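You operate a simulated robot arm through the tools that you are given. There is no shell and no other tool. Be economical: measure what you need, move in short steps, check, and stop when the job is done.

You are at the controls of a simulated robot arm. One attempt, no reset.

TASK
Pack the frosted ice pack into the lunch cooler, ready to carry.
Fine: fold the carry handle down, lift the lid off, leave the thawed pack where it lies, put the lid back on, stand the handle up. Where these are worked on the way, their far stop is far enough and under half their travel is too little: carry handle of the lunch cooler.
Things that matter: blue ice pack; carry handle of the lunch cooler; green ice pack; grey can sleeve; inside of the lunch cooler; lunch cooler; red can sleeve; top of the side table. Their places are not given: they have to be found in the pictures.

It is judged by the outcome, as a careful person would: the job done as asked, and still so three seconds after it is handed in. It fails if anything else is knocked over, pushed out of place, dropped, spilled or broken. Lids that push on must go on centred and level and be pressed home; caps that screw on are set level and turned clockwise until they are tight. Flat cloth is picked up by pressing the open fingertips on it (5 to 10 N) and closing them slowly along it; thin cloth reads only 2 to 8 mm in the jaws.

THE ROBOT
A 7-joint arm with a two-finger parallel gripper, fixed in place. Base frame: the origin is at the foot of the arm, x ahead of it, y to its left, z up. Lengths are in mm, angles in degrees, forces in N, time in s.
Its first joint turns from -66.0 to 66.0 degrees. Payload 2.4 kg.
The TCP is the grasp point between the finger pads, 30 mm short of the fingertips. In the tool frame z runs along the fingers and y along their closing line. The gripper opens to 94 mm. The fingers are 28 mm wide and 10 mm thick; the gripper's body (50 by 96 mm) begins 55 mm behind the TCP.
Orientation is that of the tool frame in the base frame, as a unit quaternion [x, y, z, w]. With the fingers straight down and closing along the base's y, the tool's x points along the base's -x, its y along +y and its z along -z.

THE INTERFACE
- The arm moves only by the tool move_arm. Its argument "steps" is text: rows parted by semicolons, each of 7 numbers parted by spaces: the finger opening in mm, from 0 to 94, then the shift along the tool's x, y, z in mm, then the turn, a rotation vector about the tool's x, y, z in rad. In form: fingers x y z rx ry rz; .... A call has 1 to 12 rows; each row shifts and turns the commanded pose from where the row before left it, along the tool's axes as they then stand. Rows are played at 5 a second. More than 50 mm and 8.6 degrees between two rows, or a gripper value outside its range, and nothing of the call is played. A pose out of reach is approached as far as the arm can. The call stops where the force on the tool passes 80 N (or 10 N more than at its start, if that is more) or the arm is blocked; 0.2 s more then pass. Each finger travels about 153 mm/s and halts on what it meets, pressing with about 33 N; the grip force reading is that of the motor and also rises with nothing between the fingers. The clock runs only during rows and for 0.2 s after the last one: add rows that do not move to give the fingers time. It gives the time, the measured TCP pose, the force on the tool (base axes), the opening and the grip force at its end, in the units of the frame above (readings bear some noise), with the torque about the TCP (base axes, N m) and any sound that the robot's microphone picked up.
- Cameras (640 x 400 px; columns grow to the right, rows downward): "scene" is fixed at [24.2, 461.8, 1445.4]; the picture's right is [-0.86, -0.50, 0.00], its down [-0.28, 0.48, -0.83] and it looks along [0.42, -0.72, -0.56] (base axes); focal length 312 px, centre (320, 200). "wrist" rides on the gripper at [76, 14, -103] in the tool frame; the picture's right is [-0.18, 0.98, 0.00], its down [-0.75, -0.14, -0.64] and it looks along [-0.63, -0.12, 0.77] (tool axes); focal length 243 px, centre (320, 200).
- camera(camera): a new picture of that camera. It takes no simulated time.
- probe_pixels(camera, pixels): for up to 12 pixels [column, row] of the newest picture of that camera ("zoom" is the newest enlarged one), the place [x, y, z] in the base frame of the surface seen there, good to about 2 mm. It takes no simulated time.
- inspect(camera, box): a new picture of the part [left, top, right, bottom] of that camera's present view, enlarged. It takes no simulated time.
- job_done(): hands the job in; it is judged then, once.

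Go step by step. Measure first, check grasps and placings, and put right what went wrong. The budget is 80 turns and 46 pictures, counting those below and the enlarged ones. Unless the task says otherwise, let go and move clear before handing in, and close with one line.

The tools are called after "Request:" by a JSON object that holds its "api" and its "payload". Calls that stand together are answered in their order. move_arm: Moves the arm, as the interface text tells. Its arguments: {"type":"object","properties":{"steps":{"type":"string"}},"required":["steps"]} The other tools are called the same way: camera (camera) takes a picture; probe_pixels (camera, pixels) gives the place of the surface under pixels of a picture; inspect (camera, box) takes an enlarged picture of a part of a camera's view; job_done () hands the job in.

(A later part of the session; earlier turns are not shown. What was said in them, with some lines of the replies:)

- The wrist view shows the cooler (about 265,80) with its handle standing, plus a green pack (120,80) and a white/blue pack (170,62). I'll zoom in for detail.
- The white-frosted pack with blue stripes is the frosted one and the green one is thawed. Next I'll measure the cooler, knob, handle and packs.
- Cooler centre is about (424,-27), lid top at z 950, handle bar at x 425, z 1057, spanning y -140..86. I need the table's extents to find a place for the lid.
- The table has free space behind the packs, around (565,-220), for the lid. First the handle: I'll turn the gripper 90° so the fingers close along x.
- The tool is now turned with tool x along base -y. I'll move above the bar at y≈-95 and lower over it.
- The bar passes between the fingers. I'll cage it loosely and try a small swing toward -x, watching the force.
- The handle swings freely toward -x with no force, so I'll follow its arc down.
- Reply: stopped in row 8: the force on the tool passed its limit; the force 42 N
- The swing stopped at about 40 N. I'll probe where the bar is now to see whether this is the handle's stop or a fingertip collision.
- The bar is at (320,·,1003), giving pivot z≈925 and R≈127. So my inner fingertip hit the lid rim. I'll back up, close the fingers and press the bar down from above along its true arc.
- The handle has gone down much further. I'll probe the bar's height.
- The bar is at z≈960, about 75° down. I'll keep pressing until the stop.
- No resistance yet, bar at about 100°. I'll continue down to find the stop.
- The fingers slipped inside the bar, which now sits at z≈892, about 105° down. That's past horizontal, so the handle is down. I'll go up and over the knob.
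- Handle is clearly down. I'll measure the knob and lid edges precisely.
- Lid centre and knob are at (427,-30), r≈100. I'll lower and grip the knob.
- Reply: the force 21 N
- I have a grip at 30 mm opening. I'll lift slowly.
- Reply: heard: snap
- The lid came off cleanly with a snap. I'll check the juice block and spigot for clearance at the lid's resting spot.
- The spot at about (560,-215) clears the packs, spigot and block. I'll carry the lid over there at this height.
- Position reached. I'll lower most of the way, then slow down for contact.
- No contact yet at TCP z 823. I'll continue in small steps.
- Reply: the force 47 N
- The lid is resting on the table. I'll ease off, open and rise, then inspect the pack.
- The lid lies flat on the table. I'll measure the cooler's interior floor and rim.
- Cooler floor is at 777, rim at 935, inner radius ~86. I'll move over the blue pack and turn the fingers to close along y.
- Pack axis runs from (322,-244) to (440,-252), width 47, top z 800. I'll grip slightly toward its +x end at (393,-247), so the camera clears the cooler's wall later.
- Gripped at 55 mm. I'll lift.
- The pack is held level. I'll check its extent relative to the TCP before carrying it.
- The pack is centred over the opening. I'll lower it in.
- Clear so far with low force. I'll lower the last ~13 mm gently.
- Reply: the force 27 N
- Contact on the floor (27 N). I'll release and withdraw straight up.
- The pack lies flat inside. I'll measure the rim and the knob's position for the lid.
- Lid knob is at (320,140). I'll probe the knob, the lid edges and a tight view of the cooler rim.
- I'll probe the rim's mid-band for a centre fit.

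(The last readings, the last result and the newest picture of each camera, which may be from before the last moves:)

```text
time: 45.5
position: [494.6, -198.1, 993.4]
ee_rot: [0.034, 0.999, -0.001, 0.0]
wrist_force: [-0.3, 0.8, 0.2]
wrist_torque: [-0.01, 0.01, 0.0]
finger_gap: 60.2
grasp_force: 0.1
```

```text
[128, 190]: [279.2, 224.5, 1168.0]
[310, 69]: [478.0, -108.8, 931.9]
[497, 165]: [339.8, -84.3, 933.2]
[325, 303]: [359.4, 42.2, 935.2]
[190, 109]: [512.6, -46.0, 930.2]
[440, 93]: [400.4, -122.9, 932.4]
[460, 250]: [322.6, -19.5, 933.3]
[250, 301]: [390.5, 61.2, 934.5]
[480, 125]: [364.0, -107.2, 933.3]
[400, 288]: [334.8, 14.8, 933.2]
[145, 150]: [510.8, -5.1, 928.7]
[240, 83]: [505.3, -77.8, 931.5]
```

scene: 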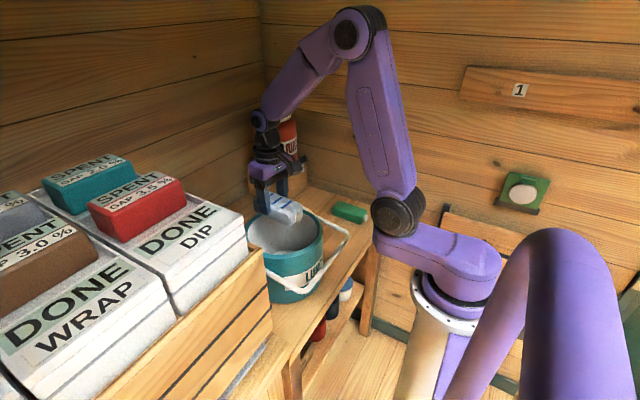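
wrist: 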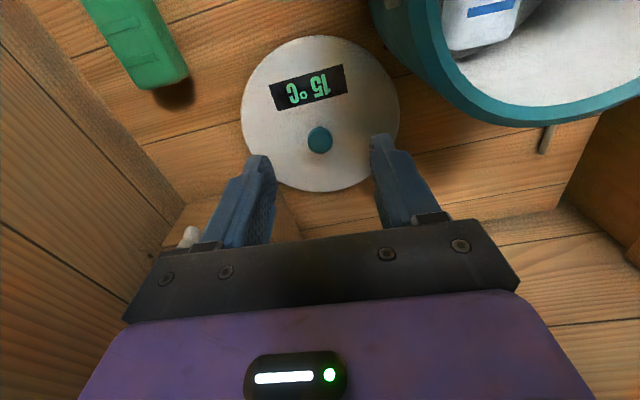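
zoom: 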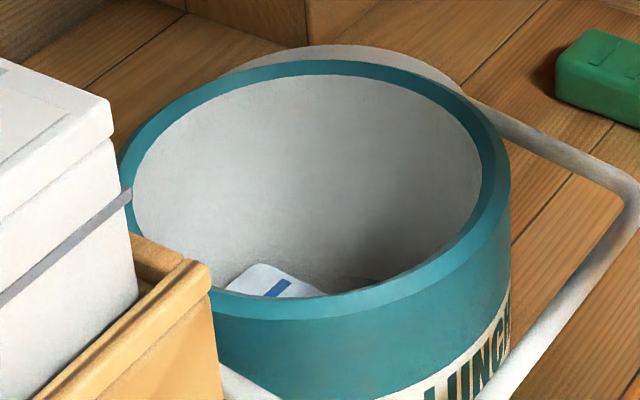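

Rim centre fits (420.5,-30). The knob sits near (553,-213), so I'll position above it and check before gripping.

Request:
{"api": "move_arm", "payload": {"steps": "60 -30 -6 20 0 0 0; 60 -29 -5 30 0 0 0; 60 0 0 40 0 0 0; 60 0 0 30 0 0 0; 60 0 0 0 0 0 0"}}

Request:
{"api": "camera", "payload": {"camera": "wrist"}}

```text
time: 46.8
position: [553.2, -214.2, 873.9]
ee_rot: [0.035, 0.999, -0.001, 0.001]
wrist_force: [-0.3, -0.2, 0.7]
wrist_torque: [-0.02, -0.03, 0.01]
finger_gap: 60.0
grasp_force: 0.1
```

```text
11 pictures are left
```

wrist: 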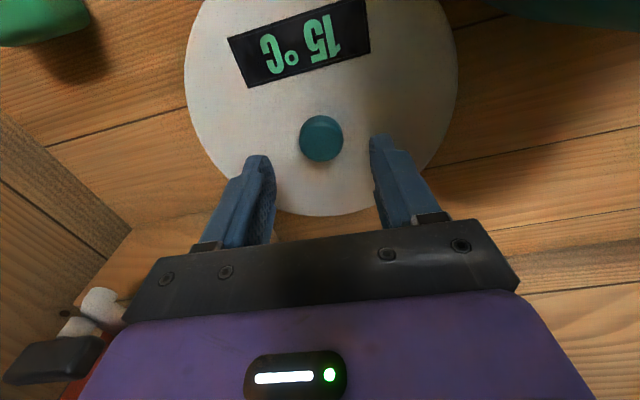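

Request:
{"api": "probe_pixels", "payload": {"camera": "wrist", "pixels": [[321, 118], [321, 126], [321, 134], [321, 142], [321, 150], [321, 158], [303, 136], [340, 136], [186, 80], [457, 80], [320, 214], [250, 200]]}}

```text
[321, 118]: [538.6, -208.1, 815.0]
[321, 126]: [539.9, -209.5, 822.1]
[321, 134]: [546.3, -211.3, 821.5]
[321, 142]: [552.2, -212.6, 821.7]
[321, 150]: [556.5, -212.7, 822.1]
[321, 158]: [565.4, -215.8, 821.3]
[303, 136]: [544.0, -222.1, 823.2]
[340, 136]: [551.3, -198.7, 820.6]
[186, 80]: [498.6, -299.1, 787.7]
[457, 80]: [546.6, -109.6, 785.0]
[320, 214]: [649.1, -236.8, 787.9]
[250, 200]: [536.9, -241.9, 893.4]
```

The knob top is centred at (552,-212), so alignment is good. I'll descend, grip and lift.

Request:
{"api": "move_arm", "payload": {"steps": "60 1 2 25 0 0 0; 60 0 0 20 0 0 0; 60 0 0 7 0 0 0; 10 0 0 0 0 0 0; 10 0 0 0 0 0 0; 10 0 0 0 0 0 0; 10 0 0 -10 0 0 0; 10 0 0 -20 0 0 0; 10 0 0 -40 0 0 0; 10 0 0 -45 0 0 0; 10 0 0 -45 0 0 0; 10 0 0 0 0 0 0"}}

Request:
{"api": "move_arm", "payload": {"steps": "10 0 0 -30 0 0 0; 10 0 0 -30 0 0 0; 10 0 0 0 0 0 0"}}

Request:
{"api": "camera", "payload": {"camera": "wrist"}}

```text
time: 49.4
position: [550.4, -212.3, 982.7]
ee_rot: [0.034, 0.999, -0.001, 0.0]
wrist_force: [-0.3, 0.5, -1.7]
wrist_torque: [-0.02, 0.02, -0.01]
finger_gap: 30.6
grasp_force: 33.3
```

```text
time: 50.1
position: [551.1, -214.0, 1042.9]
ee_rot: [0.033, 0.999, -0.002, 0.001]
wrist_force: [-0.2, -0.1, -0.8]
wrist_torque: [0.01, 0.03, -0.01]
finger_gap: 30.7
grasp_force: 33.3
```

```text
10 pictures are left
```

wrist: 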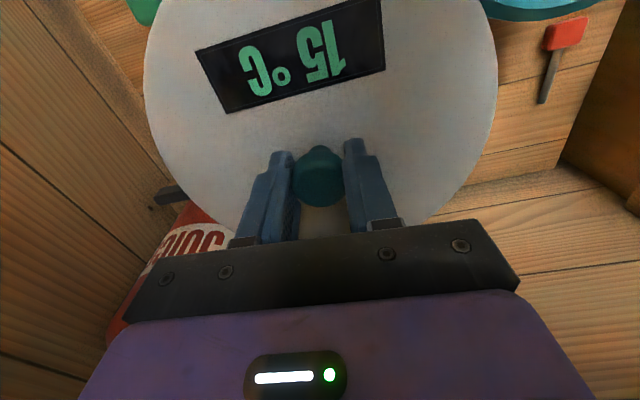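

The lid is held level. I'll carry it back over the cooler.

Request:
{"api": "move_arm", "payload": {"steps": "10 17.75 21.8 0 0 0 0; 10 17.75 21.8 0 0 0 0; 10 17.75 21.8 0 0 0 0; 10 17.75 21.8 0 0 0 0; 10 17.75 21.8 0 0 0 0; 10 17.75 21.8 0 0 0 0; 10 17.75 21.8 0 0 0 0; 10 17.75 22 0 0 0 0; 10 0 0 20 0 0 0; 10 0 0 10 0 0 0; 10 0 0 0 0 0 0"}}

Request:
{"api": "inspect", "payload": {"camera": "scene", "box": [235, 175, 335, 275]}}

```text
time: 52.5
position: [421.6, -28.1, 1011.2]
ee_rot: [0.034, 0.999, -0.001, 0.0]
wrist_force: [0.3, 0.1, -0.6]
wrist_torque: [0.01, 0.01, -0.01]
finger_gap: 30.6
grasp_force: 32.8
```

```text
4.00 times, centred on (285, 225) of scene
```

zoom: 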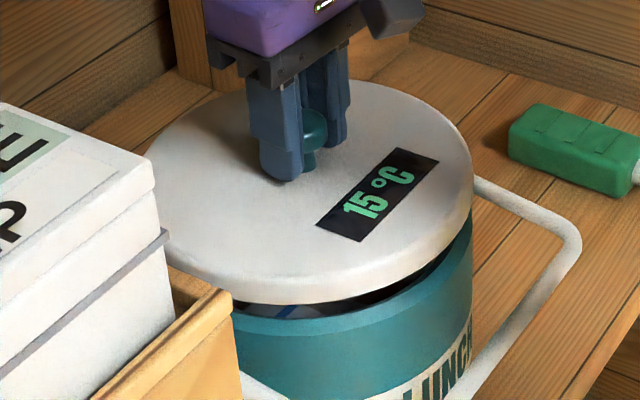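

Request:
{"api": "probe_pixels", "payload": {"camera": "zoom", "pixels": [[465, 165], [410, 260], [280, 292], [200, 120], [400, 95], [152, 190], [470, 245], [445, 285], [400, 308], [300, 328], [250, 322], [355, 85]]}}

```text
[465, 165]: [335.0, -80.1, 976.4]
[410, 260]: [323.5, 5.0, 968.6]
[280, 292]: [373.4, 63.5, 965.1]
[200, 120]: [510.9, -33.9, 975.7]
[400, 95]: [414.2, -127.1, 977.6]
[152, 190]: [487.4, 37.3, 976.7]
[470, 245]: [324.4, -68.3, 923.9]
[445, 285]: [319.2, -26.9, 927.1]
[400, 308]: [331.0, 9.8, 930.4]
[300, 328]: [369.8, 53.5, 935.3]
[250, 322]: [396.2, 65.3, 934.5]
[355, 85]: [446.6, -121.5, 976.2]
```

The lid centre is about 2 mm too far in +y relative to the cooler. I'll correct that and lower until contact.

Request:
{"api": "move_arm", "payload": {"steps": "10 0.5 -2.2 0 0 0 0; 10 0 0 6 0 0 0; 10 0 0 4 0 0 0; 10 0 0 3 0 0 0; 10 0 0 3 0 0 0; 10 0 0 3 0 0 0; 10 0 0 0 0 0 0"}}

```text
time: 54.1
position: [421.4, -30.1, 991.7]
ee_rot: [0.034, 0.999, -0.001, 0.0]
wrist_force: [0.6, -0.5, -0.6]
wrist_torque: [-0.03, 0.01, 0.02]
finger_gap: 30.6
grasp_force: 32.9
```

Request:
{"api": "move_arm", "payload": {"steps": "10 0 0 2 0 0 0; 10 0 0 2 0 0 0; 10 0 0 2 0 0 0; 10 0 0 2 0 0 0; 10 0 0 0 0 0 0"}}

Request:
{"api": "inspect", "payload": {"camera": "scene", "box": [235, 175, 335, 275]}}

```text
time: 55.4
position: [421.3, -32.1, 984.3]
ee_rot: [0.034, 0.999, -0.002, 0.0]
wrist_force: [0.3, -0.7, -1.3]
wrist_torque: [-0.03, 0.0, 0.02]
finger_gap: 30.6
grasp_force: 33.2
```

```text
4.00 times, centred on (285, 225) of scene
```

zoom: 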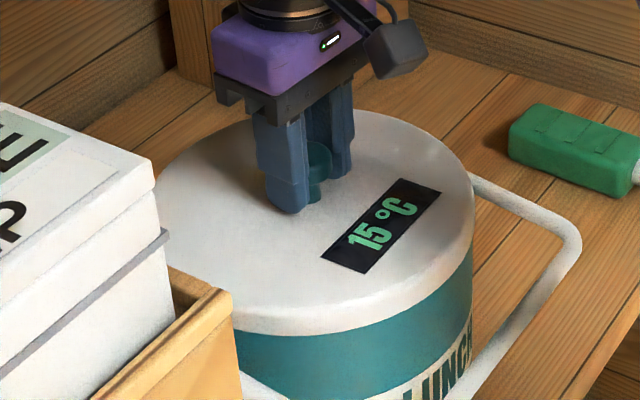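

Nearly seated, looks concentric and level. I'll press it down.

Request:
{"api": "move_arm", "payload": {"steps": "10 0 0 2 0 0 0; 10 0 0 1.5 0 0 0; 10 0 0 1.5 0 0 0; 10 0 0 1.5 0 0 0; 10 0 0 1.5 0 0 0; 10 0 0 0 0 0 0"}}

```text
time: 56.8
position: [422.8, -30.5, 980.4]
ee_rot: [0.035, 0.999, -0.001, 0.004]
wrist_force: [-8.4, 3.2, 78.8]
wrist_torque: [0.26, 0.96, -0.08]
finger_gap: 30.9
grasp_force: 32.9
heard: snap
```

Snap heard with the lid at full height, so it's pressed home. I'll release, rise, and check that it's level.

Request:
{"api": "move_arm", "payload": {"steps": "10 0 0 -2 0 0 0; 10 0 0 -1 0 0 0; 60 0 0 0 0 0 0; 60 0 0 0 0 0 0; 60 0 0 -20 0 0 0; 60 0 0 -40 0 0 0; 60 0 0 -40 0 0 0; 60 0 0 0 0 0 0"}}

Request:
{"api": "inspect", "payload": {"camera": "scene", "box": [220, 165, 380, 285]}}

Request:
{"api": "probe_pixels", "payload": {"camera": "zoom", "pixels": [[190, 200], [280, 290], [370, 190], [300, 120], [210, 150], [330, 270], [383, 185], [545, 240], [430, 360], [375, 375], [480, 300], [500, 170]]}}

```text
time: 58.5
position: [420.4, -31.7, 1082.4]
ee_rot: [0.033, 0.999, -0.001, -0.002]
wrist_force: [0.5, 0.3, 0.5]
wrist_torque: [0.02, -0.01, 0.0]
finger_gap: 59.9
grasp_force: 0.1
```

```text
3.33 times, centred on (300, 225) of scene
```

zoom: 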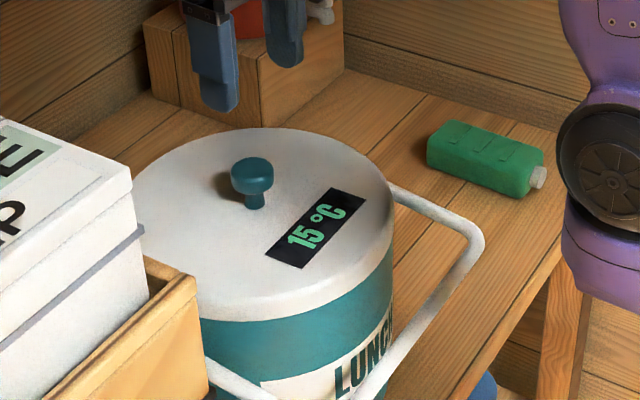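

```text
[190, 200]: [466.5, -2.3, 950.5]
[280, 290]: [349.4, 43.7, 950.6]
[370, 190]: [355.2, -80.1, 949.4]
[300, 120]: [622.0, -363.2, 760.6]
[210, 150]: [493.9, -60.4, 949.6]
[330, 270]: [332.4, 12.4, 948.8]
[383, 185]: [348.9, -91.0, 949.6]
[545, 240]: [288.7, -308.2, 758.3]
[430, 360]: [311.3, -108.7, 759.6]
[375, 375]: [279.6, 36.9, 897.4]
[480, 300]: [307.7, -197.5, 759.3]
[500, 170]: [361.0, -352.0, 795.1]
```

The lid is level at 950 all round and the handle is still down at x≈290, z≈893. I'll turn the fingers to close along x for the handle.

Request:
{"api": "move_arm", "payload": {"steps": "60 0 0 0 0 0 -0.1366; 60 0 0 0 0 0 -0.1366; 60 0 0 0 0 0 -0.1366; 60 0 0 0 0 0 -0.1366; 60 0 0 0 0 0 -0.1366; 60 0 0 0 0 0 -0.1366; 60 0 0 0 0 0 -0.1366; 60 0 0 0 0 0 -0.1366; 60 0 0 0 0 0 -0.1366; 60 0 0 0 0 0 -0.1366; 60 0 0 0 0 0 -0.1366; 60 0 0 0 0 0 -0.1366"}}

Request:
{"api": "move_arm", "payload": {"steps": "38 21 42 0 0 0 0; 38 21 42 0 0 0 0; 38 21 42 0 0 0 0; 38 0 0 40 0 0 0; 38 0 0 40 0 0 0; 38 0 0 35 0 0 0; 38 0 0 0 0 0 0"}}

Request:
{"api": "camera", "payload": {"camera": "wrist"}}

```text
time: 61.1
position: [422.1, -30.8, 1079.1]
ee_rot: [0.709, -0.705, 0.0, 0.001]
wrist_force: [0.2, 0.6, 0.4]
wrist_torque: [0.02, -0.01, -0.04]
finger_gap: 60.3
grasp_force: 0.0
```

```text
time: 62.8
position: [296.1, -93.9, 964.8]
ee_rot: [0.707, -0.707, 0.001, 0.0]
wrist_force: [0.4, 0.5, 0.0]
wrist_torque: [-0.01, 0.02, 0.01]
finger_gap: 38.1
grasp_force: 0.0
```

```text
6 pictures are left
```

wrist: 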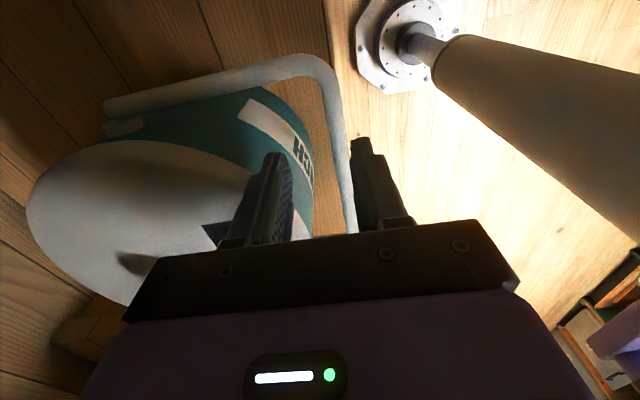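

Request:
{"api": "probe_pixels", "payload": {"camera": "wrist", "pixels": [[350, 215], [344, 215], [338, 160], [343, 190], [335, 130], [350, 228], [356, 215]]}}

```text
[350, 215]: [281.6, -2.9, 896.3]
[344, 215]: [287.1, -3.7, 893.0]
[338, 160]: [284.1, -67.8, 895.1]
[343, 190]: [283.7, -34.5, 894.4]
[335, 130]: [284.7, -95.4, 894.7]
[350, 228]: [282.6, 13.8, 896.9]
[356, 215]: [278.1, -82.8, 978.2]
```

The bar is actually at (286,·,890), giving pivot ≈(422,910) and R≈139. I'll shift 10 mm, lower and grip.

Request:
{"api": "move_arm", "payload": {"steps": "40 0 10 0 0 0 0; 40 0 0 25 0 0 0; 40 0 0 20 0 0 0; 40 0 0 13 0 0 0; 40 0 0 0 0 0 0; 5 0 0 0 0 0 0; 5 0 0 0 0 0 0; 5 0 0 0 0 0 0"}}

```text
time: 64.5
position: [284.8, -93.8, 907.3]
ee_rot: [0.708, -0.706, 0.0, 0.001]
wrist_force: [-4.7, -1.1, -0.1]
wrist_torque: [-0.09, 0.11, 0.28]
finger_gap: 12.1
grasp_force: 33.5
```

Gripped, 12 mm. I'll follow the arc upward to about 50°.

Request:
{"api": "move_arm", "payload": {"steps": "5 0 1 -11 0 0 0; 5 0 0.7 -10.7 0 0 0; 5 0 -0.5 -12 0 0 0; 5 0 -1.5 -12 0 0 0; 5 0 -2.6 -12 0 0 0; 5 0 -3.7 -11.5 0 0 0; 5 0 -4.6 -11.3 0 0 0; 5 0 -5.6 -10.7 0 0 0; 5 0 -6.5 -10.3 0 0 0; 5 0 -7.4 -9.5 0 0 0; 5 0 0 0 0 0 0"}}

Request:
{"api": "inspect", "payload": {"camera": "scene", "box": [220, 145, 380, 285]}}

```text
time: 67.0
position: [316.5, -92.1, 1018.9]
ee_rot: [0.707, -0.707, 0.0, 0.001]
wrist_force: [-6.7, -0.3, 5.5]
wrist_torque: [-0.01, 0.19, 0.33]
finger_gap: 12.2
grasp_force: 32.9
```

```text
2.86 times, centred on (300, 215) of scene
```

zoom: 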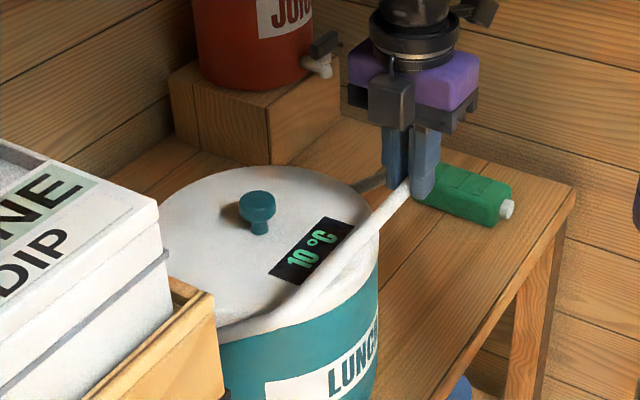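

The handle follows with little force. I'll continue to upright.

Request:
{"api": "move_arm", "payload": {"steps": "5 0 -8.3 -8.8 0 0 0; 5 0 -8.9 -8.4 0 0 0; 5 0 -9.6 -7.3 0 0 0; 5 0 -10.2 -6.6 0 0 0; 5 0 -10.8 -5.6 0 0 0; 5 0 -11.2 -4.6 0 0 0; 5 0 -11.6 -3.6 0 0 0; 5 0 -11.8 -2.7 0 0 0; 5 0 -12 -1.5 0 0 0; 5 0 -12 -0.5 0 0 0; 5 0 0 0 0 0 0"}}

Request:
{"api": "inspect", "payload": {"camera": "scene", "box": [220, 145, 380, 285]}}

```text
time: 69.3
position: [424.1, -93.7, 1068.6]
ee_rot: [0.708, -0.706, 0.001, 0.0]
wrist_force: [-1.1, 8.2, 24.5]
wrist_torque: [0.32, 0.03, 0.34]
finger_gap: 12.3
grasp_force: 32.8
```

```text
2.86 times, centred on (300, 215) of scene
```

zoom: 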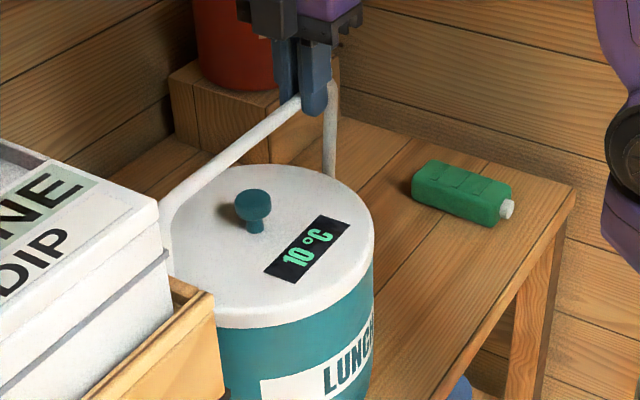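

The handle stands upright. I'll open and rise vertically clear.

Request:
{"api": "move_arm", "payload": {"steps": "14 0 0 -1 0 0 0; 20 0 0 0 0 0 0; 40 0 0 0 0 0 0; 40 0 0 0 0 0 0; 40 0 0 -15 0 0 0; 40 0 0 -35 0 0 0; 40 0 0 -40 0 0 0; 40 0 0 -40 0 0 0; 40 0 0 0 0 0 0; 40 0 0 0 0 0 0; 40 0 0 0 0 0 0"}}

Request:
{"api": "camera", "payload": {"camera": "scene"}}

Request:
{"api": "inspect", "payload": {"camera": "scene", "box": [220, 145, 380, 285]}}

Request:
{"api": "probe_pixels", "payload": {"camera": "zoom", "pixels": [[300, 100], [250, 140], [200, 180], [200, 230], [300, 300], [300, 180], [330, 140], [360, 210], [165, 250]]}}

```text
time: 71.8
position: [422.6, -92.4, 1197.3]
ee_rot: [0.708, -0.706, 0.001, 0.001]
wrist_force: [-0.1, -0.7, 0.0]
wrist_torque: [0.0, 0.01, 0.02]
finger_gap: 40.0
grasp_force: 0.2
```

```text
3 pictures are left
```

scene: 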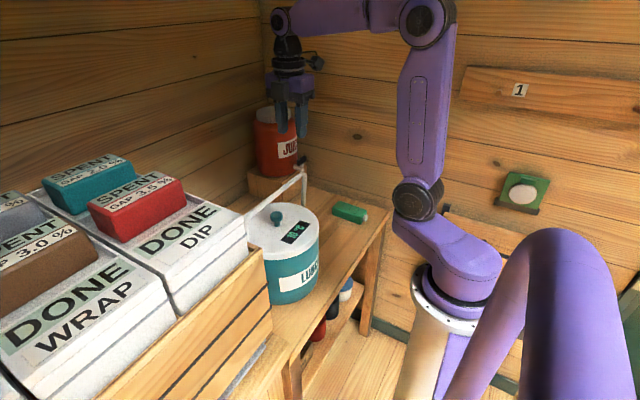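

```text
2.86 times, centred on (300, 215) of scene
```

zoom: 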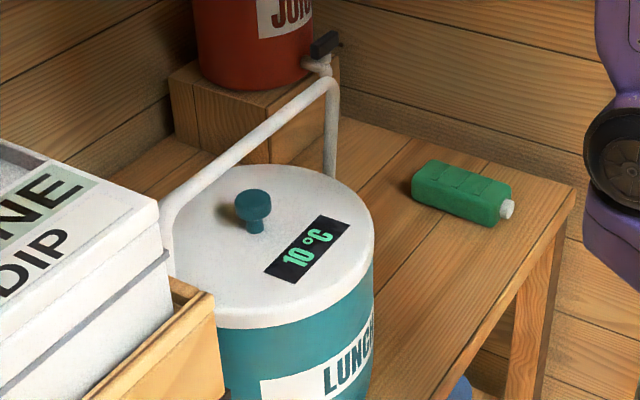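

```text
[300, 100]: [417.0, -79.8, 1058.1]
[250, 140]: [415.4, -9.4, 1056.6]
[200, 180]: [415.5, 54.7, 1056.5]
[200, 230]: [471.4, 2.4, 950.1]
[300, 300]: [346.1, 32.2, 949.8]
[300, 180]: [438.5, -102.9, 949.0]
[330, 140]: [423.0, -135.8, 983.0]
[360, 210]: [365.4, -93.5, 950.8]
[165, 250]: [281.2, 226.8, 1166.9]
```

The bar sits at x≈416, about 9 mm short of its original upright position (425). I'll nudge it with closed fingers from the -x side until it's fully upright.

Request:
{"api": "move_arm", "payload": {"steps": "0 0 20 0 0 0 0; 0 0 20 0 0 0 0; 0 0 0 40 0 0 0; 0 0 0 40 0 0 0; 0 0 0 45 0 0 0; 0 0 -7 0 0 0 0; 0 0 -7 0 0 0 0; 0 0 -4 0 0 0 0; 0 0 -4 0 0 0 0; 0 0 -2 0 0 0 0; 0 0 -2 0 0 0 0; 0 0 0 0 0 0 0"}}

```text
time: 74.3
position: [408.5, -93.7, 1073.9]
ee_rot: [0.708, -0.707, 0.001, 0.001]
wrist_force: [-0.4, -0.1, 0.2]
wrist_torque: [0.0, -0.02, 0.06]
finger_gap: 0.1
grasp_force: 33.1
```

Negligible force. I'll check the bar's position here.

Request:
{"api": "inspect", "payload": {"camera": "scene", "box": [220, 145, 380, 285]}}

Request:
{"api": "probe_pixels", "payload": {"camera": "zoom", "pixels": [[270, 123], [250, 139], [220, 162], [200, 178], [250, 135], [250, 143]]}}

```text
2.86 times, centred on (300, 215) of scene
```

zoom: 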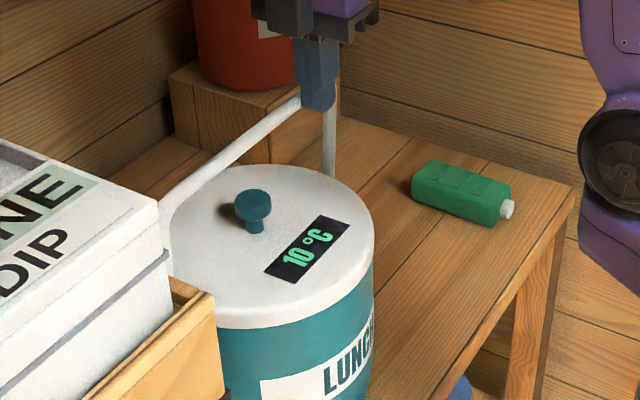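

```text
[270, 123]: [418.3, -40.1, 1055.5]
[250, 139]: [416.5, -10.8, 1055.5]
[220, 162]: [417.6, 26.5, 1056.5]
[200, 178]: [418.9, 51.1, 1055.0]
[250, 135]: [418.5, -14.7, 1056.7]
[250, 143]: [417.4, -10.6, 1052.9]
```

Request:
{"api": "move_arm", "payload": {"steps": "0 0 -1.5 0 0 0 0; 0 0 -1.5 0 0 0 0; 0 0 0 0 0 0 0"}}

```text
time: 75.2
position: [411.8, -94.2, 1075.2]
ee_rot: [0.707, -0.707, 0.0, 0.001]
wrist_force: [1.1, 0.3, -0.4]
wrist_torque: [-0.03, -0.01, 0.02]
finger_gap: 0.0
grasp_force: 32.8
```

No resistance and the bar is now essentially vertical. I'll back off and rise clear.

Request:
{"api": "move_arm", "payload": {"steps": "0 0 10 0 0 0 0; 0 0 15 0 0 0 0; 0 0 0 -40 0 0 0; 0 0 0 -45 0 0 0; 0 0 0 -45 0 0 0; 0 0 0 0 0 0 0; 0 0 0 0 0 0 0; 0 0 0 0 0 0 0"}}

Request:
{"api": "inspect", "payload": {"camera": "scene", "box": [220, 145, 380, 285]}}

Request:
{"api": "probe_pixels", "payload": {"camera": "zoom", "pixels": [[270, 121], [250, 137], [220, 160], [200, 176], [300, 97]]}}

```text
time: 77.0
position: [385.9, -95.3, 1204.1]
ee_rot: [0.707, -0.707, 0.001, 0.0]
wrist_force: [0.3, 0.3, 0.0]
wrist_torque: [0.01, 0.02, 0.01]
finger_gap: 0.1
grasp_force: 33.1
```

```text
2.86 times, centred on (300, 215) of scene
```

zoom: 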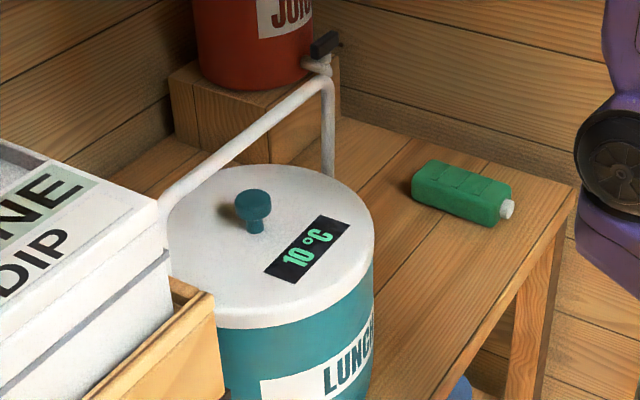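

```text
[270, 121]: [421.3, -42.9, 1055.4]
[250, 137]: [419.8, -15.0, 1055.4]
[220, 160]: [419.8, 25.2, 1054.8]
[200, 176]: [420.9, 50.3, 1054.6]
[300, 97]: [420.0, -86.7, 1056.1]
```

The handle stands vertical at x≈420 over the cooler's centre. The lid is on and level, the frosted pack is inside, and the green pack hasn't been moved. The arm is clear, so I'm handing in.

Request:
{"api": "job_done", "payload": {}}

```text
The job is handed in.
```

The frosted blue pack is in the lunch cooler, the lid snapped back on level, and the carry handle is standing up. The thawed green pack was left where it lay. The cooler itself may have shifted a few millimetres along the way.
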